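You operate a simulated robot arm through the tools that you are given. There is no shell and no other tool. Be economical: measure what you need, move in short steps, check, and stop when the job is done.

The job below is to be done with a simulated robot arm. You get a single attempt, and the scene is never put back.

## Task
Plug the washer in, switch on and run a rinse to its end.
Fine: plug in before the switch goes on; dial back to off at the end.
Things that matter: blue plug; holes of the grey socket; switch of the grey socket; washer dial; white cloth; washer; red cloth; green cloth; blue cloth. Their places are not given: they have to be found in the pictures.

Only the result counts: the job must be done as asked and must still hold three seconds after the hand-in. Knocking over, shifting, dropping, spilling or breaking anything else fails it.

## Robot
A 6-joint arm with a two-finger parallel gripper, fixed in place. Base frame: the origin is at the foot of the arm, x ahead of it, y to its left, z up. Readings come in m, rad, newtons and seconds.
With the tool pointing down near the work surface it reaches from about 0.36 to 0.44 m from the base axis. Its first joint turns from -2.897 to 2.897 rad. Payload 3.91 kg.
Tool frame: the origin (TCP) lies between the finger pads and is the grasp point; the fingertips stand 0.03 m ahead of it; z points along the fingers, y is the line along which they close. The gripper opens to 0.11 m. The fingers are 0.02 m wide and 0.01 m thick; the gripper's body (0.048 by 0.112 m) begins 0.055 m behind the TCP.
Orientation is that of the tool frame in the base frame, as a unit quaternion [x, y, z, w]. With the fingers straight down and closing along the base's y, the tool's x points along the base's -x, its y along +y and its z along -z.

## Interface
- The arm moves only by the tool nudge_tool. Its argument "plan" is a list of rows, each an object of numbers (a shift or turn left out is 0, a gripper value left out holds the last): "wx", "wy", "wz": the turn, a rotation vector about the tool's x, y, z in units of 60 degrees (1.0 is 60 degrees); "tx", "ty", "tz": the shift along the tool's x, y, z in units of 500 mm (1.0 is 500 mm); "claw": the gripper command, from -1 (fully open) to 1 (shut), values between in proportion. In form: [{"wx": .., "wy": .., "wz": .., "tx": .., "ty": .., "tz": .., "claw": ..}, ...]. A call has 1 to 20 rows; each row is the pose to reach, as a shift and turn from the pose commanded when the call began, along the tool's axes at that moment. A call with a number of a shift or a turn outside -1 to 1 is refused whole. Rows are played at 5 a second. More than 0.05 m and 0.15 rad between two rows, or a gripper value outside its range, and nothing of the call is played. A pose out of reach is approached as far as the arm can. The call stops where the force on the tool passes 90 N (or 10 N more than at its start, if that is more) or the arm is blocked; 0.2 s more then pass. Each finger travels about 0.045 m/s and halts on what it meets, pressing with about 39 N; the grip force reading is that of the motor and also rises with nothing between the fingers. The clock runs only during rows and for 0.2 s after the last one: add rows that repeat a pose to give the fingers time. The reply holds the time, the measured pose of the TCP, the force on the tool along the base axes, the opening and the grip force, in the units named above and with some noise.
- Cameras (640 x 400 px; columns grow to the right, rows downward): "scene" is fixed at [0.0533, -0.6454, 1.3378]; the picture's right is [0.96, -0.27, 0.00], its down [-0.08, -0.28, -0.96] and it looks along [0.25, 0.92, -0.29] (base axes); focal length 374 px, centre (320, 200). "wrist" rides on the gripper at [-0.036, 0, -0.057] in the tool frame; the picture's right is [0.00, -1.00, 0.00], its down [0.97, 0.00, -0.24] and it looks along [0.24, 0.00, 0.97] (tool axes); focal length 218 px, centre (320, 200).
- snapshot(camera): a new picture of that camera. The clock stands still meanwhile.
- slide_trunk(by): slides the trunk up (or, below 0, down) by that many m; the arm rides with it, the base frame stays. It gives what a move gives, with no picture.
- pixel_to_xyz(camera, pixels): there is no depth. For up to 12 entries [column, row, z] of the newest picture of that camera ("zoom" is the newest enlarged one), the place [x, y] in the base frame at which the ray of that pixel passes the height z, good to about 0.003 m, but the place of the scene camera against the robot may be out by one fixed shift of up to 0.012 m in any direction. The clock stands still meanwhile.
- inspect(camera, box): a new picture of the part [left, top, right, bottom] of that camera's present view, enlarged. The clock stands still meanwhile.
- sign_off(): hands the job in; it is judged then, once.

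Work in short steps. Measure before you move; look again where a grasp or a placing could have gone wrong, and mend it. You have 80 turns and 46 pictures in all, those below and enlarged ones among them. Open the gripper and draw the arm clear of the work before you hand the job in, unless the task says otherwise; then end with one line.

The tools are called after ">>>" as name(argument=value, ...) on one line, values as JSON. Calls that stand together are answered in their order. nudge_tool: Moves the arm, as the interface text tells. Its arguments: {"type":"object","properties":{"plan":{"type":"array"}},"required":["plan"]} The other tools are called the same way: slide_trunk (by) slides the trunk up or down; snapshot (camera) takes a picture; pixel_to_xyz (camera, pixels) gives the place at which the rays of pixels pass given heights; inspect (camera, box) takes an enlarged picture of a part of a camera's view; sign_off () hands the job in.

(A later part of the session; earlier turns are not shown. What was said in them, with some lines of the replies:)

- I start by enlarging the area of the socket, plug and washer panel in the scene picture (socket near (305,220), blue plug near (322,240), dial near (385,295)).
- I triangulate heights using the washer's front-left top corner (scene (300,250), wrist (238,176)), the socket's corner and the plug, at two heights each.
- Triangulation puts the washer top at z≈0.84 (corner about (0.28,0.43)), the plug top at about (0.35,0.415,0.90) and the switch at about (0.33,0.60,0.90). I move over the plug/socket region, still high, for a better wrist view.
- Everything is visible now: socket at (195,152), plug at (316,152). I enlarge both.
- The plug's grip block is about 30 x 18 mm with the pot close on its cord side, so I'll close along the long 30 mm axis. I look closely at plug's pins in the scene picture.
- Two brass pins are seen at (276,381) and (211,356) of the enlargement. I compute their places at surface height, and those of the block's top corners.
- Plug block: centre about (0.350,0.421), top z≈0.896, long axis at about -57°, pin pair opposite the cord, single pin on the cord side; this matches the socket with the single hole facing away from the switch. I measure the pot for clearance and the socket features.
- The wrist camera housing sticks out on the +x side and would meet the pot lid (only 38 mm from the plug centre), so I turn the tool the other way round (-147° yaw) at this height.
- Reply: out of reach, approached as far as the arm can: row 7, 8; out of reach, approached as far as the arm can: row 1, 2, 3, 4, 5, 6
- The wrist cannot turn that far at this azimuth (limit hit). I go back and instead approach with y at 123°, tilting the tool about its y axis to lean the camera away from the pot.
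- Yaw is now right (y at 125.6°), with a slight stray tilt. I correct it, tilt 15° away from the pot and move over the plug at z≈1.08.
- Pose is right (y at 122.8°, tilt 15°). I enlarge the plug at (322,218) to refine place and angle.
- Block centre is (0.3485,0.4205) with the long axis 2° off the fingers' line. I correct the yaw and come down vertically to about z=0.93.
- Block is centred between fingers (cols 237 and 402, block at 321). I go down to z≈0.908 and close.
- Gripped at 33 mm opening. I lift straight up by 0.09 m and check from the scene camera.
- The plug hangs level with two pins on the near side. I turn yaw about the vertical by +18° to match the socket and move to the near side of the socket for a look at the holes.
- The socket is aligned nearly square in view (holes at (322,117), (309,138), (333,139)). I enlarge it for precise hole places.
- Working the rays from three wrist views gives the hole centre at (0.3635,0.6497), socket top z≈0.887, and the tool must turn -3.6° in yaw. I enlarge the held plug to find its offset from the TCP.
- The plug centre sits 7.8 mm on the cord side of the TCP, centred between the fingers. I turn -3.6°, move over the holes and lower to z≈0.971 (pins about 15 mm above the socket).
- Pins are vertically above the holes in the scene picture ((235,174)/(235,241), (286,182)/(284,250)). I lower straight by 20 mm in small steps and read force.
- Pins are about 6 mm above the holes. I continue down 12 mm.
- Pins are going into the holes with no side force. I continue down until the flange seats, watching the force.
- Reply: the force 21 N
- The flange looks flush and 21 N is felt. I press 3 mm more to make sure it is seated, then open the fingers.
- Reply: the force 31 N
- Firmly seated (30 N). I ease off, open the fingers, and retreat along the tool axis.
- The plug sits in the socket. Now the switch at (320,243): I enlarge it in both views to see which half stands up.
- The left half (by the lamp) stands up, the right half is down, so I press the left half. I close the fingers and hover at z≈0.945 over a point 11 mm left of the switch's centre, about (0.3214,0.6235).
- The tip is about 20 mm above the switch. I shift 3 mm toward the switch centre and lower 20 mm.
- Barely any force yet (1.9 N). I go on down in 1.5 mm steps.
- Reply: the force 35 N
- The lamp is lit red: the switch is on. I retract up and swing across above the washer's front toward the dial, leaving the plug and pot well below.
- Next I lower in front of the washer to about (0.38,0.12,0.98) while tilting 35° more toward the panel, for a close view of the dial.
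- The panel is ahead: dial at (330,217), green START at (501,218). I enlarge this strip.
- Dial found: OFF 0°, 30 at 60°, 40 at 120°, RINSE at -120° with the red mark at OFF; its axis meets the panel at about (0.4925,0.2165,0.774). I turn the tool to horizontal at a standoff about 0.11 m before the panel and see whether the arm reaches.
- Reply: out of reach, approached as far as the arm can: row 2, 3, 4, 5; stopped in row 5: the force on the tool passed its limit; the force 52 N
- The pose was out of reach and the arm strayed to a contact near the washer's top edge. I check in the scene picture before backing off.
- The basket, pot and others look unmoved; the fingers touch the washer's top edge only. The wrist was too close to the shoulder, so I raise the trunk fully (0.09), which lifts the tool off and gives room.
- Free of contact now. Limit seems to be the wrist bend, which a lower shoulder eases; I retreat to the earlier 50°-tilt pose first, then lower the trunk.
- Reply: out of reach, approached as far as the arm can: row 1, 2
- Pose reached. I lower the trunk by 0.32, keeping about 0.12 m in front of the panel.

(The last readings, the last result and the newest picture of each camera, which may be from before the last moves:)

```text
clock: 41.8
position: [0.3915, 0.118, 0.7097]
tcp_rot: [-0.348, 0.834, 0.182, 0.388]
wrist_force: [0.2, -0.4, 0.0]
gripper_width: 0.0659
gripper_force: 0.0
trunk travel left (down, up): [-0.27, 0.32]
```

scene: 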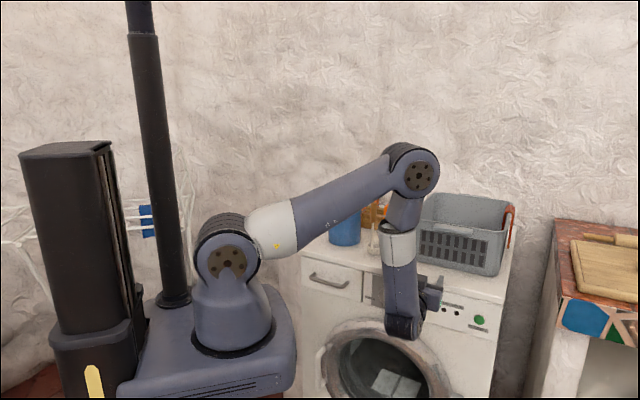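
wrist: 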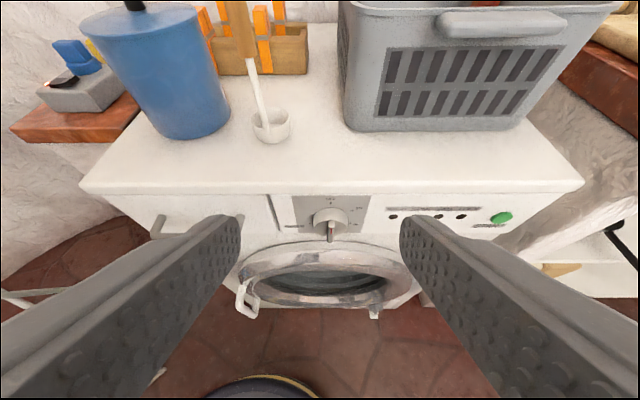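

Now I rotate to horizontal at a standoff (0.42,0.144,0.774), tips 7 cm before the panel.

>>> nudge_tool(plan=[{"tx": -0.0296, "tz": -0.0043, "wy": -0.131}, {"tx": -0.0592, "tz": -0.0086, "wy": -0.262}, {"tx": -0.0888, "tz": -0.013, "wy": -0.393}, {"tx": -0.1184, "tz": -0.0173, "wy": -0.524}, {"tx": -0.148, "ty": -0.001, "tz": -0.0216, "wy": -0.655}, {"tx": -0.148, "ty": -0.001, "tz": -0.0216, "wy": -0.655}])

```text
clock: 43.2
position: [0.4307, 0.1429, 0.7871]
tcp_rot: [-0.266, 0.656, 0.291, 0.644]
wrist_force: [-1.6, 0.2, 0.9]
gripper_width: 0.066
gripper_force: 0.0
out of reach, approached as far as the arm can: row 4, 5, 6
trunk travel left (down, up): [-0.27, 0.32]
```

Almost there, a centimetre short. I go to 75 mm before the panel and on the dial's axis, correcting the small roll and yaw.

>>> nudge_tool(plan=[{"tx": 0.0133, "ty": 0.0073, "tz": 0.021, "wz": -0.019, "wx": 0.012}, {"tx": 0.0266, "ty": 0.0146, "tz": 0.042, "wz": -0.0374, "wx": 0.0233}, {"tx": 0.0266, "ty": 0.0146, "tz": 0.042, "wz": -0.0374, "wx": 0.0233}])

>>> snapshot(camera="wrist")

```text
clock: 44.0
position: [0.4521, 0.1605, 0.7919]
tcp_rot: [-0.27, 0.655, 0.27, 0.652]
wrist_force: [-0.3, 0.3, 0.2]
gripper_width: 0.0659
gripper_force: 0.1
out of reach, approached as far as the arm can: row 1, 2, 3
trunk travel left (down, up): [-0.27, 0.32]
```

```text
9 pictures are left
```

wrist: 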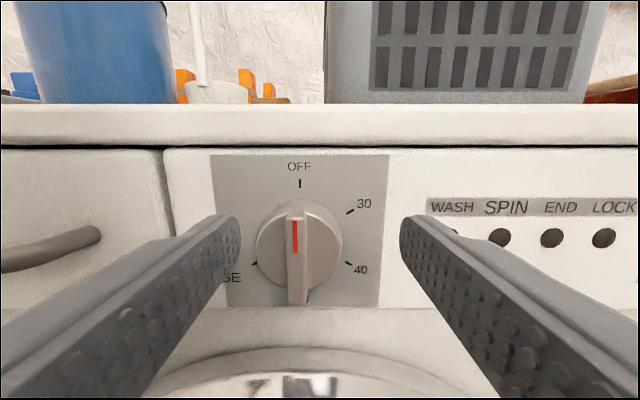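

The dial fills the view: centre computed at (0.491,0.216,0.773), ridge at col 298. The arm can't get lower here, so I lower the trunk by 0.04 and then move the tool up and sideways onto the axis.

>>> slide_trunk(by=-0.04)

>>> nudge_tool(plan=[{"tx": -0.02, "ty": 0.012}, {"tx": -0.042, "ty": 0.0234}, {"tx": -0.042, "ty": 0.0234}])

```text
clock: 44.8
position: [0.4529, 0.1596, 0.7523]
tcp_rot: [-0.272, 0.654, 0.271, 0.652]
wrist_force: [0.3, 0.2, -0.1]
gripper_width: 0.066
gripper_force: 0.1
trunk travel left (down, up): [-0.23, 0.36]
```

```text
clock: 45.6
position: [0.4428, 0.1678, 0.7733]
tcp_rot: [-0.27, 0.655, 0.27, 0.652]
wrist_force: [0.7, 0.3, -0.1]
gripper_width: 0.0659
gripper_force: 0.1
trunk travel left (down, up): [-0.23, 0.36]
```

On the axis now. Before grasping I test free wrist roll in the needed direction (CCW seen from the front, wz negative) for 120°.

>>> nudge_tool(plan=[{"wz": -0.14}, {"wz": -0.28}, {"wz": -0.42}, {"wz": -0.56}, {"wz": -0.7}, {"wz": -0.84}, {"wz": -1.0}, {"wz": -1.0}])

>>> nudge_tool(plan=[{"wz": -0.14}, {"wz": -0.28}, {"wz": -0.42}, {"wz": -0.56}, {"wz": -0.7}, {"wz": -0.84}, {"wz": -1.0}, {"wz": -1.0}])

```text
refused: row 7 steps farther than a row can; nothing moved
```

```text
refused: row 7 steps farther than a row can; nothing moved
```

Step too large in row 7 (0.16); I use even steps of 0.125.

>>> nudge_tool(plan=[{"wz": -0.125}, {"wz": -0.25}, {"wz": -0.375}, {"wz": -0.5}, {"wz": -0.625}, {"wz": -0.75}, {"wz": -0.875}, {"wz": -1.0}, {"wz": -1.0}])

>>> nudge_tool(plan=[{"wz": -0.125}, {"wz": -0.25}, {"wz": -0.375}, {"wz": -0.5}, {"wz": -0.625}, {"wz": -0.75}, {"wz": -0.875}, {"wz": -1.0}, {"wz": -1.0}])

```text
clock: 47.6
position: [0.4195, 0.1271, 0.9826]
tcp_rot: [-0.57, 0.451, -0.074, 0.683]
wrist_force: [0.1, -0.3, -0.3]
gripper_width: 0.0661
gripper_force: 0.2
out of reach, approached as far as the arm can: row 1, 2, 3, 4, 5, 6, 7, 8, 9
trunk travel left (down, up): [-0.23, 0.36]
```

```text
clock: 48.9
position: [0.4084, 0.1732, 1.0246]
tcp_rot: [0.721, -0.298, 0.241, -0.578]
wrist_force: [0.4, -0.8, 0.1]
gripper_width: 0.0661
gripper_force: 0.0
out of reach, approached as far as the arm can: row 1, 2, 3, 4, 5, 6
trunk travel left (down, up): [-0.23, 0.36]
stopped in row 6: the arm was blocked; the commanded pose is now the measured one
```

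The roll in that direction is limited and the arm strayed upward. I look at the scene to be sure nothing was touched.

>>> snapshot(camera="scene")

```text
8 pictures are left
```

scene: 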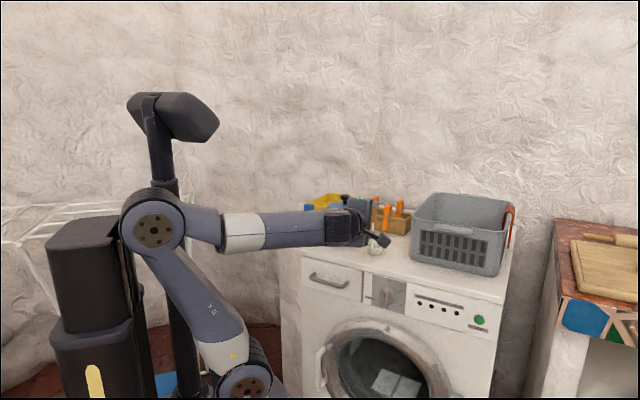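

Nothing was touched (tool is in free space before the washer, z≈1.02). I roll back the positive way and see how freely it goes.

>>> nudge_tool(plan=[{"wz": 0.125}, {"wz": 0.25}, {"wz": 0.375}, {"wz": 0.5}, {"wz": 0.625}, {"wz": 0.75}, {"wz": 0.875}, {"wz": 1.0}, {"wz": 1.0}])

```text
clock: 50.9
position: [0.4074, 0.173, 1.0267]
tcp_rot: [-0.477, 0.618, 0.082, 0.62]
wrist_force: [0.1, 0.1, 0.1]
gripper_width: 0.0658
gripper_force: 0.1
trunk travel left (down, up): [-0.23, 0.36]
```

That went exactly. I keep rolling positive to find whether +180° (an equivalent grasp with room to turn back -120°) is free.

>>> nudge_tool(plan=[{"wz": 0.125}, {"wz": 0.25}, {"wz": 0.375}, {"wz": 0.5}, {"wz": 0.625}, {"wz": 0.75}, {"wz": 0.875}, {"wz": 1.0}, {"wz": 1.0}])

>>> nudge_tool(plan=[{"wz": 0.125}, {"wz": 0.25}, {"wz": 0.375}, {"wz": 0.5}, {"wz": 0.625}, {"wz": 0.75}, {"wz": 0.875}, {"wz": 1.0}, {"wz": 1.0}])

>>> nudge_tool(plan=[{"wz": 0.125}, {"wz": 0.25}, {"wz": 0.375}, {"wz": 0.5}, {"wz": 0.625}, {"wz": 0.75}, {"wz": 0.875}, {"wz": 1.0}, {"wz": 1.0}])

```text
clock: 52.9
position: [0.407, 0.1735, 1.0256]
tcp_rot: [-0.102, 0.774, 0.381, 0.496]
wrist_force: [1.2, 0.5, 0.3]
gripper_width: 0.0662
gripper_force: 0.1
trunk travel left (down, up): [-0.23, 0.36]
```

```text
clock: 54.9
position: [0.4079, 0.1732, 1.0276]
tcp_rot: [0.298, 0.721, 0.578, 0.239]
wrist_force: [-0.2, -0.1, 0.4]
gripper_width: 0.0662
gripper_force: 0.0
trunk travel left (down, up): [-0.23, 0.36]
```

```text
clock: 56.9
position: [0.4072, 0.1743, 1.0265]
tcp_rot: [0.618, 0.477, 0.62, -0.082]
wrist_force: [0.3, -0.3, 1.2]
gripper_width: 0.0665
gripper_force: 0.0
trunk travel left (down, up): [-0.23, 0.36]
```

Roll is free up to +150°. I add 30° to reach +180° and then lower the trunk 0.22 so the dial height is reached with this same comfortable arm shape.

>>> nudge_tool(plan=[{"wz": 0.125}, {"wz": 0.25}, {"wz": 0.375}, {"wz": 0.5}, {"wz": 0.5}])

>>> slide_trunk(by=-0.22)

```text
clock: 58.1
position: [0.4085, 0.1742, 1.0262]
tcp_rot: [0.719, 0.3, 0.579, -0.241]
wrist_force: [0.4, 0.4, 0.2]
gripper_width: 0.0662
gripper_force: 0.1
trunk travel left (down, up): [-0.23, 0.36]
```

```text
clock: 60.5
position: [0.413, 0.1737, 0.8024]
tcp_rot: [0.723, 0.299, 0.574, -0.241]
wrist_force: [-1.0, -0.3, 0.0]
gripper_width: 0.0661
gripper_force: 0.1
trunk travel left (down, up): [-0.01, 0.58]
```

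Good. Now I tilt up 12.4° to horizontal and move onto the dial axis at the standoff.

>>> nudge_tool(plan=[{"tx": -0.0165, "ty": 0.0173, "tz": 0.0151, "wy": 0.069}, {"tx": -0.033, "ty": 0.0345, "tz": 0.0303, "wy": 0.137}, {"tx": -0.0496, "ty": 0.0518, "tz": 0.0454, "wy": 0.206}, {"tx": -0.0496, "ty": 0.0518, "tz": 0.0454, "wy": 0.206}])

```text
clock: 61.5
position: [0.4392, 0.1672, 0.7779]
tcp_rot: [0.653, 0.272, 0.653, -0.27]
wrist_force: [-0.2, 0.1, -0.9]
gripper_width: 0.0659
gripper_force: 0.0
trunk travel left (down, up): [-0.01, 0.58]
```

The tool is horizontal and reachable. I advance 19 mm along the axis (with small centring) so the tips straddle the ridge, then take a look.

>>> nudge_tool(plan=[{"tx": -0.0094, "ty": 0.0044, "tz": 0.01}, {"tx": -0.0094, "ty": 0.0044, "tz": 0.024}, {"tx": -0.0094, "ty": 0.0044, "tz": 0.0388}, {"tx": -0.0094, "ty": 0.0044, "tz": 0.0388}])

>>> snapshot(camera="wrist")

```text
clock: 62.5
position: [0.4539, 0.1801, 0.7731]
tcp_rot: [0.653, 0.273, 0.652, -0.271]
wrist_force: [0.3, -0.3, -0.4]
gripper_width: 0.0659
gripper_force: 0.0
trunk travel left (down, up): [-0.01, 0.58]
```

```text
7 pictures are left
```

wrist: 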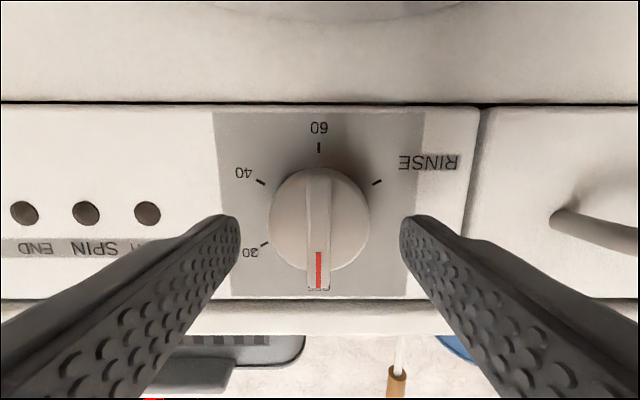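

The ridge (col 318) is centred between the fingers (240/400), red mark at OFF; labels show RINSE 120° from OFF. I close on the ridge.

>>> nudge_tool(plan=[{"claw": 1}, {}, {}, {}, {}, {}])

```text
clock: 63.9
position: [0.4536, 0.1786, 0.7726]
tcp_rot: [0.654, 0.272, 0.652, -0.27]
wrist_force: [2.9, -2.4, 1.2]
gripper_width: 0.0095
gripper_force: 45.0
trunk travel left (down, up): [-0.01, 0.58]
```

Gripped (9.5 mm). I turn CCW (wz negative) 30° first to see whether the dial follows in that direction.

>>> nudge_tool(plan=[{"wz": -0.1}, {"wz": -0.2}, {"wz": -0.3}, {"wz": -0.4}, {"wz": -0.5}, {"wz": -0.5}])

>>> snapshot(camera="wrist")

```text
clock: 65.2
position: [0.4543, 0.1783, 0.7722]
tcp_rot: [0.562, 0.432, 0.7, -0.092]
wrist_force: [5.9, -10.2, -4.8]
gripper_width: 0.0212
gripper_force: 45.0
trunk travel left (down, up): [-0.01, 0.58]
```

```text
6 pictures are left
```

wrist: 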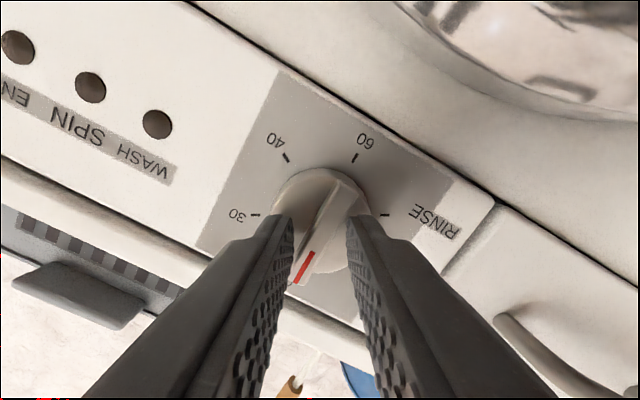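

The dial stayed at OFF (fingers spread to 21 mm): it has a stop that way, so it must turn clockwise 240° to RINSE, in two grasps. I return to +180°, release, back off 20 mm and roll back -180° to start at 0.

>>> nudge_tool(plan=[{"wz": 0.1}, {"wz": 0.2}, {"wz": 0.3}, {"wz": 0.4}, {"wz": 0.5}, {"wz": 0.5, "claw": -0.2}, {"wz": 0.5}, {"wz": 0.5}, {"wz": 0.5}, {"wz": 0.5, "tz": -0.02}, {"wz": 0.5, "tz": -0.04}])

>>> nudge_tool(plan=[{"wz": -0.125}, {"wz": -0.25}, {"wz": -0.375}, {"wz": -0.5}, {"wz": -0.625}, {"wz": -0.75}, {"wz": -0.875}, {"wz": -1.0}, {"wz": -1.0}])

>>> nudge_tool(plan=[{"wz": -0.125}, {"wz": -0.25}, {"wz": -0.375}, {"wz": -0.5}, {"wz": -0.625}, {"wz": -0.75}, {"wz": -0.875}, {"wz": -1.0}, {"wz": -1.0}])

>>> nudge_tool(plan=[{"wz": -0.125}, {"wz": -0.25}, {"wz": -0.375}, {"wz": -0.5}, {"wz": -0.625}, {"wz": -0.75}, {"wz": -0.875}, {"wz": -1.0}, {"wz": -1.0}])

```text
clock: 67.7
position: [0.4388, 0.1654, 0.7727]
tcp_rot: [0.654, 0.273, 0.652, -0.27]
wrist_force: [0.5, -0.1, -0.6]
gripper_width: 0.0659
gripper_force: 0.1
trunk travel left (down, up): [-0.01, 0.58]
```

```text
clock: 69.7
position: [0.4387, 0.1639, 0.7745]
tcp_rot: [0.429, 0.563, 0.7, 0.093]
wrist_force: [0.3, 0.8, -0.3]
gripper_width: 0.0657
gripper_force: 0.0
trunk travel left (down, up): [-0.01, 0.58]
```

```text
clock: 71.7
position: [0.4397, 0.1648, 0.7733]
tcp_rot: [0.09, 0.702, 0.56, 0.43]
wrist_force: [-0.4, -0.3, 0.7]
gripper_width: 0.066
gripper_force: 0.0
trunk travel left (down, up): [-0.01, 0.58]
```

```text
clock: 73.7
position: [0.4387, 0.1651, 0.7721]
tcp_rot: [-0.272, 0.654, 0.269, 0.653]
wrist_force: [0.2, -0.3, 0.3]
gripper_width: 0.0662
gripper_force: 0.1
trunk travel left (down, up): [-0.01, 0.58]
```

Roll is 0 and free. I advance 20 mm, grip the ridge again, and turn clockwise 60°.

>>> nudge_tool(plan=[{"tz": 0.02}, {"tz": 0.04}, {"tz": 0.04, "claw": 1}, {"tz": 0.04}, {"tz": 0.04}, {"tz": 0.04}, {"tz": 0.04}, {"tz": 0.04}])

>>> nudge_tool(plan=[{"wz": 0.1}, {"wz": 0.2}, {"wz": 0.3}, {"wz": 0.4}, {"wz": 0.5}, {"wz": 0.6}, {"wz": 0.7}, {"wz": 0.8}, {"wz": 0.9}, {"wz": 1.0}, {"wz": 1.0}])

```text
clock: 75.5
position: [0.4549, 0.1782, 0.7737]
tcp_rot: [-0.273, 0.654, 0.27, 0.652]
wrist_force: [8.8, -4.8, 3.2]
gripper_width: 0.0095
gripper_force: 45.7
trunk travel left (down, up): [-0.01, 0.58]
```

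```text
clock: 77.8
position: [0.454, 0.1778, 0.7733]
tcp_rot: [0.092, 0.703, 0.559, 0.43]
wrist_force: [22.0, -17.2, 4.0]
gripper_width: 0.0093
gripper_force: 45.3
trunk travel left (down, up): [-0.01, 0.58]
```

The dial follows (grip still 9.3 mm) but a 27 N side pull shows I'm ~1 mm off axis. I shift 1.5 mm that way while turning the next 60°.

>>> nudge_tool(plan=[{"tx": -0.0026, "ty": -0.0015}, {"wz": 0.1, "tx": -0.0026, "ty": -0.0015}, {"wz": 0.2, "tx": -0.0026, "ty": -0.0015}, {"wz": 0.3, "tx": -0.0026, "ty": -0.0015}, {"wz": 0.4, "tx": -0.0026, "ty": -0.0015}, {"wz": 0.5, "tx": -0.0026, "ty": -0.0015}, {"wz": 0.6, "tx": -0.0026, "ty": -0.0015}, {"wz": 0.7, "tx": -0.0026, "ty": -0.0015}, {"wz": 0.8, "tx": -0.0026, "ty": -0.0015}, {"wz": 0.9, "tx": -0.0026, "ty": -0.0015}, {"wz": 1.0, "tx": -0.0026, "ty": -0.0015}, {"wz": 1.0, "tx": -0.0026, "ty": -0.0015}])

```text
clock: 80.5
position: [0.4557, 0.1775, 0.7712]
tcp_rot: [0.431, 0.564, 0.699, 0.09]
wrist_force: [-1.4, -10.3, -14.3]
gripper_width: 0.0093
gripper_force: 45.0
trunk travel left (down, up): [-0.01, 0.58]
```

Forces are small. I turn the third 60° to dial position 180°.

>>> nudge_tool(plan=[{"wz": 0.1}, {"wz": 0.2}, {"wz": 0.3}, {"wz": 0.4}, {"wz": 0.5}, {"wz": 0.6}, {"wz": 0.7}, {"wz": 0.8}, {"wz": 0.9}, {"wz": 1.0}, {"wz": 1.0}])

```text
clock: 82.8
position: [0.4548, 0.1781, 0.7712]
tcp_rot: [0.656, 0.272, 0.65, -0.27]
wrist_force: [-13.5, -4.8, -22.6]
gripper_width: 0.0096
gripper_force: 45.3
trunk travel left (down, up): [-0.01, 0.58]
```

Dial is at 180°. I release, back off, roll back to 0 for the last part.

>>> nudge_tool(plan=[{"claw": -0.2}, {}, {}, {}, {}, {"tz": -0.02}, {"tz": -0.04}, {"tz": -0.04}])

>>> nudge_tool(plan=[{"wz": -0.125}, {"wz": -0.25}, {"wz": -0.375}, {"wz": -0.5}, {"wz": -0.625}, {"wz": -0.75}, {"wz": -0.875}, {"wz": -1.0}, {"wz": -1.0}])

>>> nudge_tool(plan=[{"wz": -0.125}, {"wz": -0.25}, {"wz": -0.375}, {"wz": -0.5}, {"wz": -0.625}, {"wz": -0.75}, {"wz": -0.875}, {"wz": -1.0}, {"wz": -1.0}])

>>> nudge_tool(plan=[{"wz": -0.125}, {"wz": -0.25}, {"wz": -0.375}, {"wz": -0.5}, {"wz": -0.625}, {"wz": -0.75}, {"wz": -0.875}, {"wz": -1.0}, {"wz": -1.0}])

```text
clock: 84.7
position: [0.4404, 0.1647, 0.7736]
tcp_rot: [0.654, 0.273, 0.652, -0.27]
wrist_force: [0.3, -0.2, -0.1]
gripper_width: 0.066
gripper_force: 0.0
trunk travel left (down, up): [-0.01, 0.58]
```

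```text
clock: 86.7
position: [0.4406, 0.1639, 0.7731]
tcp_rot: [0.429, 0.564, 0.7, 0.093]
wrist_force: [0.5, -0.6, 0.4]
gripper_width: 0.0659
gripper_force: 0.0
trunk travel left (down, up): [-0.01, 0.58]
```

```text
clock: 88.7
position: [0.4408, 0.1638, 0.7727]
tcp_rot: [0.09, 0.702, 0.56, 0.429]
wrist_force: [-0.7, 0.2, -1.1]
gripper_width: 0.066
gripper_force: 0.0
trunk travel left (down, up): [-0.01, 0.58]
```

```text
clock: 90.7
position: [0.4417, 0.1631, 0.7736]
tcp_rot: [-0.274, 0.653, 0.27, 0.652]
wrist_force: [-0.2, 1.3, -0.2]
gripper_width: 0.066
gripper_force: 0.2
trunk travel left (down, up): [-0.01, 0.58]
```

Back at roll 0. I grip again and turn the last 60° clockwise to RINSE.

>>> nudge_tool(plan=[{"tz": 0.02}, {"tz": 0.04}, {"tz": 0.04, "claw": 1}, {"tz": 0.04}, {"tz": 0.04}, {"tz": 0.04}, {"tz": 0.04}, {"tz": 0.04}])

>>> nudge_tool(plan=[{"wz": 0.1}, {"wz": 0.2}, {"wz": 0.3}, {"wz": 0.4}, {"wz": 0.5}, {"wz": 0.6}, {"wz": 0.7}, {"wz": 0.8}, {"wz": 0.9}, {"wz": 1.0}, {"wz": 1.0}])

>>> nudge_tool(plan=[{"claw": -0.2}, {}, {}, {}, {}, {"tz": -0.02}, {"tz": -0.04}, {"tz": -0.08}, {"tz": -0.08}])

>>> snapshot(camera="wrist")

```text
clock: 92.5
position: [0.4553, 0.179, 0.773]
tcp_rot: [-0.273, 0.653, 0.271, 0.652]
wrist_force: [-2.2, 2.9, -1.3]
gripper_width: 0.0097
gripper_force: 45.0
trunk travel left (down, up): [-0.01, 0.58]
```

```text
clock: 94.8
position: [0.4558, 0.1771, 0.7721]
tcp_rot: [0.091, 0.703, 0.56, 0.429]
wrist_force: [-3.0, -1.5, -4.9]
gripper_width: 0.0091
gripper_force: 44.8
trunk travel left (down, up): [-0.01, 0.58]
```

```text
clock: 96.8
position: [0.4273, 0.1502, 0.772]
tcp_rot: [0.091, 0.702, 0.562, 0.429]
wrist_force: [0.4, 0.6, -0.3]
gripper_width: 0.0661
gripper_force: 0.0
trunk travel left (down, up): [-0.01, 0.58]
```

```text
5 pictures are left
```

wrist: 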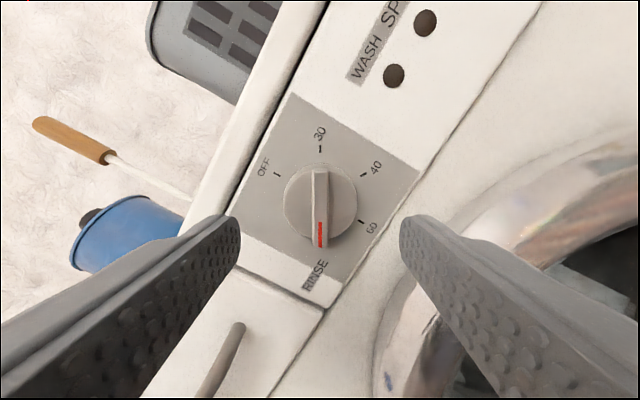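

The red mark points at RINSE. START is about 0.247 m to the right of the dial at about the same height; I roll back to 0 and slide right along the panel at this standoff, then look.

>>> nudge_tool(plan=[{"wz": -0.125}, {"wz": -0.25}, {"wz": -0.375}, {"wz": -0.5}, {"wz": -0.625}, {"wz": -0.75}, {"wz": -0.875}, {"wz": -1.0}, {"wz": -1.0}])

>>> nudge_tool(plan=[{"ty": -0.08}, {"ty": -0.16}, {"ty": -0.24}, {"ty": -0.32}, {"ty": -0.4}, {"ty": -0.494}, {"ty": -0.494}])

>>> snapshot(camera="wrist")

```text
clock: 98.8
position: [0.4264, 0.151, 0.7727]
tcp_rot: [-0.273, 0.654, 0.268, 0.653]
wrist_force: [0.3, 0.7, 1.3]
gripper_width: 0.066
gripper_force: 0.2
trunk travel left (down, up): [-0.01, 0.58]
```

```text
clock: 100.5
position: [0.6011, -0.0253, 0.773]
tcp_rot: [-0.273, 0.654, 0.27, 0.652]
wrist_force: [1.1, -0.4, -0.1]
gripper_width: 0.0661
gripper_force: 0.0
trunk travel left (down, up): [-0.01, 0.58]
```

```text
4 pictures are left
```

wrist: 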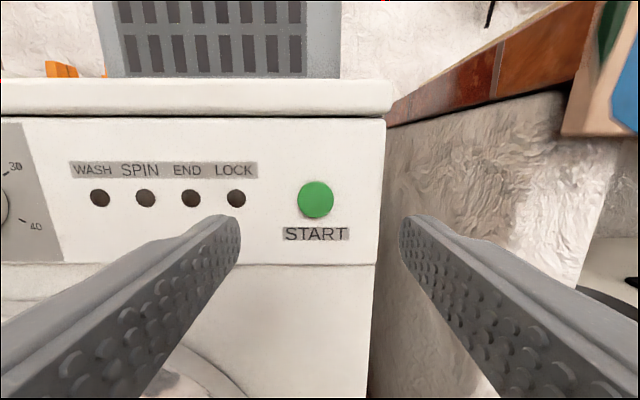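

START at (315,200) lies right on the tool's axis (3 mm left). I close the fingers, centre, and advance 45 mm.

>>> nudge_tool(plan=[{"ty": 0.0068, "claw": 1}, {"ty": 0.0068}, {"ty": 0.0068}, {"ty": 0.0068}, {"ty": 0.0068, "tz": 0.03}, {"ty": 0.0068, "tz": 0.06}, {"ty": 0.0068, "tz": 0.09}, {"ty": 0.0068, "tz": 0.09}])

>>> nudge_tool(plan=[{"tz": 0.004}, {"tz": 0.008}, {"tz": 0.012}, {"tz": 0.016}, {"tz": 0.02}, {"tz": 0.024}, {"tz": 0.024}])

```text
clock: 102.2
position: [0.6313, 0.0089, 0.7728]
tcp_rot: [-0.273, 0.654, 0.27, 0.652]
wrist_force: [-0.4, 0.3, -0.1]
gripper_width: 0.0
gripper_force: 37.2
trunk travel left (down, up): [-0.01, 0.58]
```

```text
clock: 103.8
position: [0.6403, 0.0188, 0.7741]
tcp_rot: [-0.273, 0.654, 0.27, 0.652]
wrist_force: [0.3, 0.3, -0.4]
gripper_width: 0.0
gripper_force: 37.7
trunk travel left (down, up): [-0.01, 0.58]
```

No contact yet; tips should be about 4 mm from the panel. I push on in 1 mm steps.

>>> nudge_tool(plan=[{"tz": 0.002}, {"tz": 0.004}, {"tz": 0.006}, {"tz": 0.008}, {"tz": 0.01}, {"tz": 0.012}, {"tz": 0.012}])

```text
clock: 105.5
position: [0.6432, 0.0225, 0.7726]
tcp_rot: [-0.273, 0.654, 0.27, 0.652]
wrist_force: [-3.6, -3.4, -2.2]
gripper_width: 0.0003
gripper_force: 37.6
trunk travel left (down, up): [-0.01, 0.58]
```

Light contact (5 N). I push 4 mm further, hold, then release.

>>> nudge_tool(plan=[{"tz": 0.002}, {"tz": 0.004}, {"tz": 0.006}, {"tz": 0.008}, {"tz": 0.008}])

```text
clock: 106.7
position: [0.6437, 0.0227, 0.7743]
tcp_rot: [-0.272, 0.654, 0.27, 0.652]
wrist_force: [-53.5, -31.3, -14.0]
gripper_width: 0.0002
gripper_force: 38.1
trunk travel left (down, up): [-0.01, 0.58]
```

The button is bottomed (62 N). I back off 60 mm and look at the lamps.

>>> nudge_tool(plan=[{"tz": -0.03}, {"tz": -0.07}, {"tz": -0.13}, {"tz": -0.13}])

>>> snapshot(camera="wrist")

```text
clock: 107.7
position: [0.6, -0.0186, 0.7731]
tcp_rot: [-0.274, 0.653, 0.271, 0.652]
wrist_force: [0.1, -0.2, 0.1]
gripper_width: 0.0001
gripper_force: 37.5
trunk travel left (down, up): [-0.01, 0.58]
```

```text
3 pictures are left
```

wrist: 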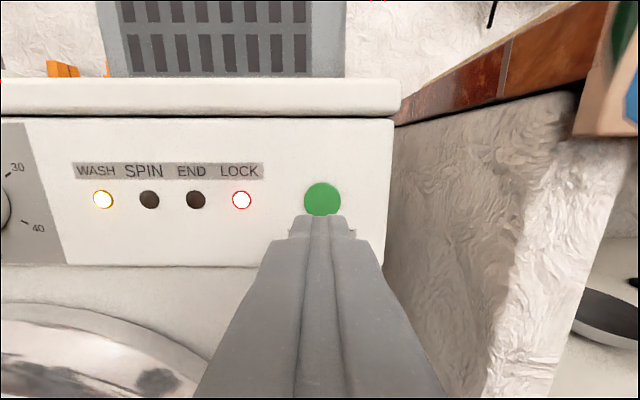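

The cycle is running (WASH and LOCK lit). I open the fingers and wait about a minute, holding still.

>>> nudge_tool(plan=[{"claw": -0.2}, {}, {}, {}, {}, {}, {}, {}, {}, {}, {}, {}, {}, {}, {}, {}, {}, {}, {}, {}])

>>> nudge_tool(plan=[{}, {}, {}, {}, {}, {}, {}, {}, {}, {}, {}, {}, {}, {}, {}, {}, {}, {}, {}, {}])

>>> nudge_tool(plan=[{}, {}, {}, {}, {}, {}, {}, {}, {}, {}, {}, {}, {}, {}, {}, {}, {}, {}, {}, {}])

>>> nudge_tool(plan=[{}, {}, {}, {}, {}, {}, {}, {}, {}, {}, {}, {}, {}, {}, {}, {}, {}, {}, {}, {}])

>>> nudge_tool(plan=[{}, {}, {}, {}, {}, {}, {}, {}, {}, {}, {}, {}, {}, {}, {}, {}, {}, {}, {}, {}])

>>> nudge_tool(plan=[{}, {}, {}, {}, {}, {}, {}, {}, {}, {}, {}, {}, {}, {}, {}, {}, {}, {}, {}, {}])

>>> nudge_tool(plan=[{}, {}, {}, {}, {}, {}, {}, {}, {}, {}, {}, {}, {}, {}, {}, {}, {}, {}, {}, {}])

>>> nudge_tool(plan=[{}, {}, {}, {}, {}, {}, {}, {}, {}, {}, {}, {}, {}, {}, {}, {}, {}, {}, {}, {}])

>>> nudge_tool(plan=[{}, {}, {}, {}, {}, {}, {}, {}, {}, {}, {}, {}, {}, {}, {}, {}, {}, {}, {}, {}])

>>> nudge_tool(plan=[{}, {}, {}, {}, {}, {}, {}, {}, {}, {}, {}, {}, {}, {}, {}, {}, {}, {}, {}, {}])

>>> nudge_tool(plan=[{}, {}, {}, {}, {}, {}, {}, {}, {}, {}, {}, {}, {}, {}, {}, {}, {}, {}, {}, {}])

>>> nudge_tool(plan=[{}, {}, {}, {}, {}, {}, {}, {}, {}, {}, {}, {}, {}, {}, {}, {}, {}, {}, {}, {}])

>>> nudge_tool(plan=[{}, {}, {}, {}, {}, {}, {}, {}, {}, {}, {}, {}, {}, {}, {}, {}, {}, {}, {}, {}])

>>> nudge_tool(plan=[{}, {}, {}, {}, {}, {}, {}, {}, {}, {}, {}, {}, {}, {}, {}, {}, {}, {}, {}, {}])

>>> snapshot(camera="wrist")

```text
clock: 111.8
position: [0.6, -0.0204, 0.773]
tcp_rot: [-0.274, 0.653, 0.271, 0.652]
wrist_force: [-0.3, -0.3, -0.7]
gripper_width: 0.066
gripper_force: 0.0
trunk travel left (down, up): [-0.01, 0.58]
```

```text
clock: 116.0
position: [0.5995, -0.0204, 0.7731]
tcp_rot: [-0.273, 0.654, 0.27, 0.652]
wrist_force: [-0.4, 0.3, -0.2]
gripper_width: 0.066
gripper_force: 0.0
trunk travel left (down, up): [-0.01, 0.58]
```

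```text
clock: 120.2
position: [0.5994, -0.0204, 0.7729]
tcp_rot: [-0.273, 0.654, 0.27, 0.652]
wrist_force: [0.1, -0.1, 0.2]
gripper_width: 0.0658
gripper_force: 0.1
trunk travel left (down, up): [-0.01, 0.58]
```

```text
clock: 124.5
position: [0.6005, -0.0207, 0.7722]
tcp_rot: [-0.273, 0.654, 0.269, 0.652]
wrist_force: [0.1, 0.0, -0.2]
gripper_width: 0.0661
gripper_force: 0.0
trunk travel left (down, up): [-0.01, 0.58]
```

```text
clock: 128.7
position: [0.6, -0.0206, 0.7714]
tcp_rot: [-0.273, 0.654, 0.27, 0.652]
wrist_force: [0.1, 0.1, -0.6]
gripper_width: 0.0659
gripper_force: 0.1
trunk travel left (down, up): [-0.01, 0.58]
```

```text
clock: 132.8
position: [0.5998, -0.0199, 0.7724]
tcp_rot: [-0.273, 0.654, 0.27, 0.652]
wrist_force: [0.5, 0.3, 0.2]
gripper_width: 0.066
gripper_force: 0.1
trunk travel left (down, up): [-0.01, 0.58]
```

```text
clock: 137.1
position: [0.5999, -0.0203, 0.7729]
tcp_rot: [-0.274, 0.654, 0.27, 0.652]
wrist_force: [0.1, -0.4, 0.4]
gripper_width: 0.0661
gripper_force: 0.0
trunk travel left (down, up): [-0.01, 0.58]
```

```text
clock: 141.2
position: [0.6001, -0.0202, 0.7725]
tcp_rot: [-0.272, 0.654, 0.27, 0.652]
wrist_force: [0.6, 0.6, 0.1]
gripper_width: 0.066
gripper_force: 0.1
trunk travel left (down, up): [-0.01, 0.58]
```

```text
clock: 145.4
position: [0.5995, -0.0196, 0.7726]
tcp_rot: [-0.273, 0.654, 0.27, 0.652]
wrist_force: [0.1, -0.2, -0.5]
gripper_width: 0.0662
gripper_force: 0.1
trunk travel left (down, up): [-0.01, 0.58]
```

```text
clock: 149.7
position: [0.6005, -0.0207, 0.7725]
tcp_rot: [-0.273, 0.654, 0.269, 0.652]
wrist_force: [0.3, -0.4, -0.4]
gripper_width: 0.0659
gripper_force: 0.2
trunk travel left (down, up): [-0.01, 0.58]
```

```text
clock: 153.8
position: [0.5996, -0.0206, 0.7719]
tcp_rot: [-0.273, 0.654, 0.269, 0.652]
wrist_force: [-0.2, -0.6, 0.3]
gripper_width: 0.066
gripper_force: 0.1
trunk travel left (down, up): [-0.01, 0.58]
```

```text
clock: 158.1
position: [0.6, -0.0206, 0.7725]
tcp_rot: [-0.273, 0.654, 0.27, 0.652]
wrist_force: [-0.5, -0.2, 1.0]
gripper_width: 0.0661
gripper_force: 0.1
trunk travel left (down, up): [-0.01, 0.58]
```

```text
clock: 162.2
position: [0.5995, -0.0209, 0.772]
tcp_rot: [-0.273, 0.653, 0.271, 0.652]
wrist_force: [0.3, -0.2, -0.8]
gripper_width: 0.0661
gripper_force: 0.1
trunk travel left (down, up): [-0.01, 0.58]
```

```text
clock: 166.4
position: [0.5991, -0.0207, 0.7719]
tcp_rot: [-0.273, 0.654, 0.27, 0.652]
wrist_force: [-0.1, 0.5, -0.2]
gripper_width: 0.0659
gripper_force: 0.1
trunk travel left (down, up): [-0.01, 0.58]
```

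```text
2 pictures are left
```

wrist: 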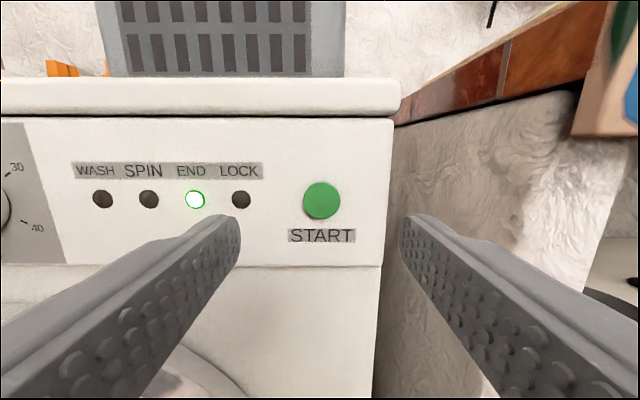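

END is lit and the lock is off. I slide back to the dial (0.2422 m left) and roll +60° to match the ridge at RINSE.

>>> nudge_tool(plan=[{"ty": 0.08}, {"ty": 0.16}, {"ty": 0.24}, {"ty": 0.32}, {"ty": 0.4}, {"ty": 0.4845, "tz": -0.0034}, {"ty": 0.4845, "tz": -0.0034}])

>>> nudge_tool(plan=[{"wz": 0.125}, {"wz": 0.25}, {"wz": 0.375}, {"wz": 0.5}, {"wz": 0.625}, {"wz": 0.75}, {"wz": 0.875}, {"wz": 1.0}, {"wz": 1.0}])

```text
clock: 168.1
position: [0.4264, 0.1489, 0.7744]
tcp_rot: [-0.273, 0.654, 0.27, 0.652]
wrist_force: [1.2, -0.5, -0.3]
gripper_width: 0.0662
gripper_force: 0.1
trunk travel left (down, up): [-0.01, 0.58]
```

```text
clock: 170.1
position: [0.4271, 0.1486, 0.7725]
tcp_rot: [0.091, 0.703, 0.56, 0.429]
wrist_force: [-0.3, -0.6, -0.5]
gripper_width: 0.0659
gripper_force: 0.0
trunk travel left (down, up): [-0.01, 0.58]
```

In position. I advance 40 mm, grip, and turn CCW 60° (dial to 180°).

>>> nudge_tool(plan=[{"tz": 0.03}, {"tz": 0.06}, {"tz": 0.081}, {"tz": 0.081, "claw": 1}, {"tz": 0.081}, {"tz": 0.081}, {"tz": 0.081}, {"tz": 0.081}, {"tz": 0.081}])

>>> nudge_tool(plan=[{"wz": -0.1}, {"wz": -0.2}, {"wz": -0.3}, {"wz": -0.4}, {"wz": -0.5}, {"wz": -0.6}, {"wz": -0.7}, {"wz": -0.8}, {"wz": -0.9}, {"wz": -1.0}, {"wz": -1.0}])

```text
clock: 172.1
position: [0.4558, 0.1775, 0.7718]
tcp_rot: [0.09, 0.702, 0.56, 0.429]
wrist_force: [0.5, 1.3, 0.3]
gripper_width: 0.0095
gripper_force: 44.9
trunk travel left (down, up): [-0.01, 0.58]
```

```text
clock: 174.4
position: [0.4557, 0.1796, 0.7738]
tcp_rot: [-0.275, 0.652, 0.27, 0.653]
wrist_force: [-5.6, 17.6, 12.9]
gripper_width: 0.0094
gripper_force: 44.9
trunk travel left (down, up): [-0.01, 0.58]
```

The dial follows. I release, back off 20 mm, and roll +180° to regrip.

>>> nudge_tool(plan=[{"claw": -0.2}, {}, {}, {}, {}, {"tz": -0.02}, {"tz": -0.04}, {"tz": -0.04}])

>>> nudge_tool(plan=[{"wz": 0.125}, {"wz": 0.25}, {"wz": 0.375}, {"wz": 0.5}, {"wz": 0.625}, {"wz": 0.75}, {"wz": 0.875}, {"wz": 1.0}, {"wz": 1.0}])

>>> nudge_tool(plan=[{"wz": 0.125}, {"wz": 0.25}, {"wz": 0.375}, {"wz": 0.5}, {"wz": 0.625}, {"wz": 0.75}, {"wz": 0.875}, {"wz": 1.0}, {"wz": 1.0}])

>>> nudge_tool(plan=[{"wz": 0.125}, {"wz": 0.25}, {"wz": 0.375}, {"wz": 0.5}, {"wz": 0.625}, {"wz": 0.75}, {"wz": 0.875}, {"wz": 1.0}, {"wz": 1.0}])

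>>> nudge_tool(plan=[{"tz": 0.02}, {"tz": 0.04}, {"tz": 0.04, "claw": 1}, {"tz": 0.04}, {"tz": 0.04}, {"tz": 0.04}, {"tz": 0.04}, {"tz": 0.04}])

```text
clock: 176.2
position: [0.4419, 0.1626, 0.7733]
tcp_rot: [-0.273, 0.654, 0.27, 0.652]
wrist_force: [0.4, -0.9, -0.2]
gripper_width: 0.0659
gripper_force: 0.0
trunk travel left (down, up): [-0.01, 0.58]
```

```text
clock: 178.2
position: [0.4413, 0.1639, 0.7726]
tcp_rot: [0.09, 0.702, 0.56, 0.429]
wrist_force: [0.6, -0.6, -0.2]
gripper_width: 0.0659
gripper_force: 0.0
trunk travel left (down, up): [-0.01, 0.58]
```

```text
clock: 180.2
position: [0.4422, 0.1633, 0.7738]
tcp_rot: [0.43, 0.563, 0.7, 0.092]
wrist_force: [0.2, -0.1, 0.4]
gripper_width: 0.0661
gripper_force: 0.0
trunk travel left (down, up): [-0.01, 0.58]
```

```text
clock: 182.2
position: [0.4423, 0.1639, 0.7728]
tcp_rot: [0.653, 0.272, 0.652, -0.271]
wrist_force: [0.1, -0.5, 1.2]
gripper_width: 0.066
gripper_force: 0.1
trunk travel left (down, up): [-0.01, 0.58]
```

```text
clock: 184.1
position: [0.4555, 0.1797, 0.7725]
tcp_rot: [0.653, 0.275, 0.652, -0.27]
wrist_force: [-14.8, 11.4, -4.6]
gripper_width: 0.0093
gripper_force: 45.3
trunk travel left (down, up): [-0.01, 0.58]
```

Gripped at 9.3 mm. I turn CCW 180° back to OFF in three calls.

>>> nudge_tool(plan=[{"wz": -0.1}, {"wz": -0.2}, {"wz": -0.3}, {"wz": -0.4}, {"wz": -0.5}, {"wz": -0.6}, {"wz": -0.7}, {"wz": -0.8}, {"wz": -0.9}, {"wz": -1.0}, {"wz": -1.0}])

>>> nudge_tool(plan=[{"wz": -0.1}, {"wz": -0.2}, {"wz": -0.3}, {"wz": -0.4}, {"wz": -0.5}, {"wz": -0.6}, {"wz": -0.7}, {"wz": -0.8}, {"wz": -0.9}, {"wz": -1.0}, {"wz": -1.0}])

>>> nudge_tool(plan=[{"wz": -0.1}, {"wz": -0.2}, {"wz": -0.3}, {"wz": -0.4}, {"wz": -0.5}, {"wz": -0.6}, {"wz": -0.7}, {"wz": -0.8}, {"wz": -0.9}, {"wz": -1.0}, {"wz": -1.0}])

```text
clock: 186.4
position: [0.4552, 0.1797, 0.7726]
tcp_rot: [0.428, 0.565, 0.699, 0.092]
wrist_force: [-28.0, 23.8, -12.9]
gripper_width: 0.0097
gripper_force: 45.4
trunk travel left (down, up): [-0.01, 0.58]
```

```text
clock: 188.8
position: [0.4553, 0.1791, 0.7726]
tcp_rot: [0.089, 0.704, 0.558, 0.43]
wrist_force: [-21.5, 19.3, -15.3]
gripper_width: 0.0096
gripper_force: 44.5
trunk travel left (down, up): [-0.01, 0.58]
```

```text
clock: 191.2
position: [0.4552, 0.1793, 0.7733]
tcp_rot: [-0.274, 0.653, 0.269, 0.652]
wrist_force: [-18.7, 23.3, -8.8]
gripper_width: 0.0092
gripper_force: 45.0
trunk travel left (down, up): [-0.01, 0.58]
```

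The dial followed all the way. I release, back off 50 mm and check it.

>>> nudge_tool(plan=[{"claw": -0.2}, {}, {}, {}, {}, {"tz": -0.02}, {"tz": -0.05}, {"tz": -0.1}, {"tz": -0.1}])

>>> snapshot(camera="wrist")

```text
clock: 193.2
position: [0.4211, 0.1427, 0.7733]
tcp_rot: [-0.272, 0.654, 0.27, 0.652]
wrist_force: [0.2, -0.5, 0.0]
gripper_width: 0.0659
gripper_force: 0.0
trunk travel left (down, up): [-0.01, 0.58]
```

```text
1 pictures are left
```

wrist: 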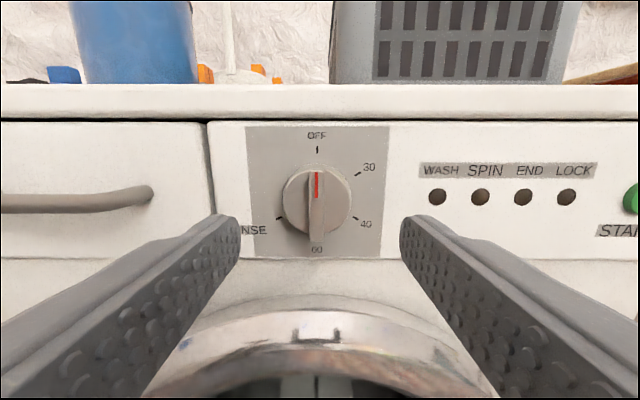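

The dial's red mark is at OFF and lamps are out. I raise the trunk 0.25 to draw the arm clear and take the last picture as a check of the whole scene.

>>> slide_trunk(by=0.25)

>>> snapshot(camera="scene")

```text
clock: 195.8
position: [0.4214, 0.1404, 1.0222]
tcp_rot: [-0.274, 0.654, 0.27, 0.652]
wrist_force: [0.2, 0.0, 1.1]
gripper_width: 0.066
gripper_force: 0.2
trunk travel left (down, up): [-0.26, 0.33]
```

```text
0 pictures are left
```

scene: 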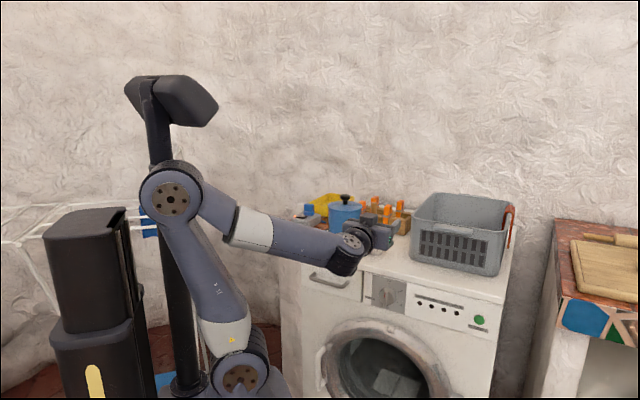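

The scene is in order: everything is in place, the plug is in the socket, the dial is at OFF, and the open gripper is clear. I hand in.

>>> sign_off()

```text
The job is handed in.
```

The washer was plugged in before its socket was switched on; it ran a rinse until the END lamp lit, and the dial is back at OFF.
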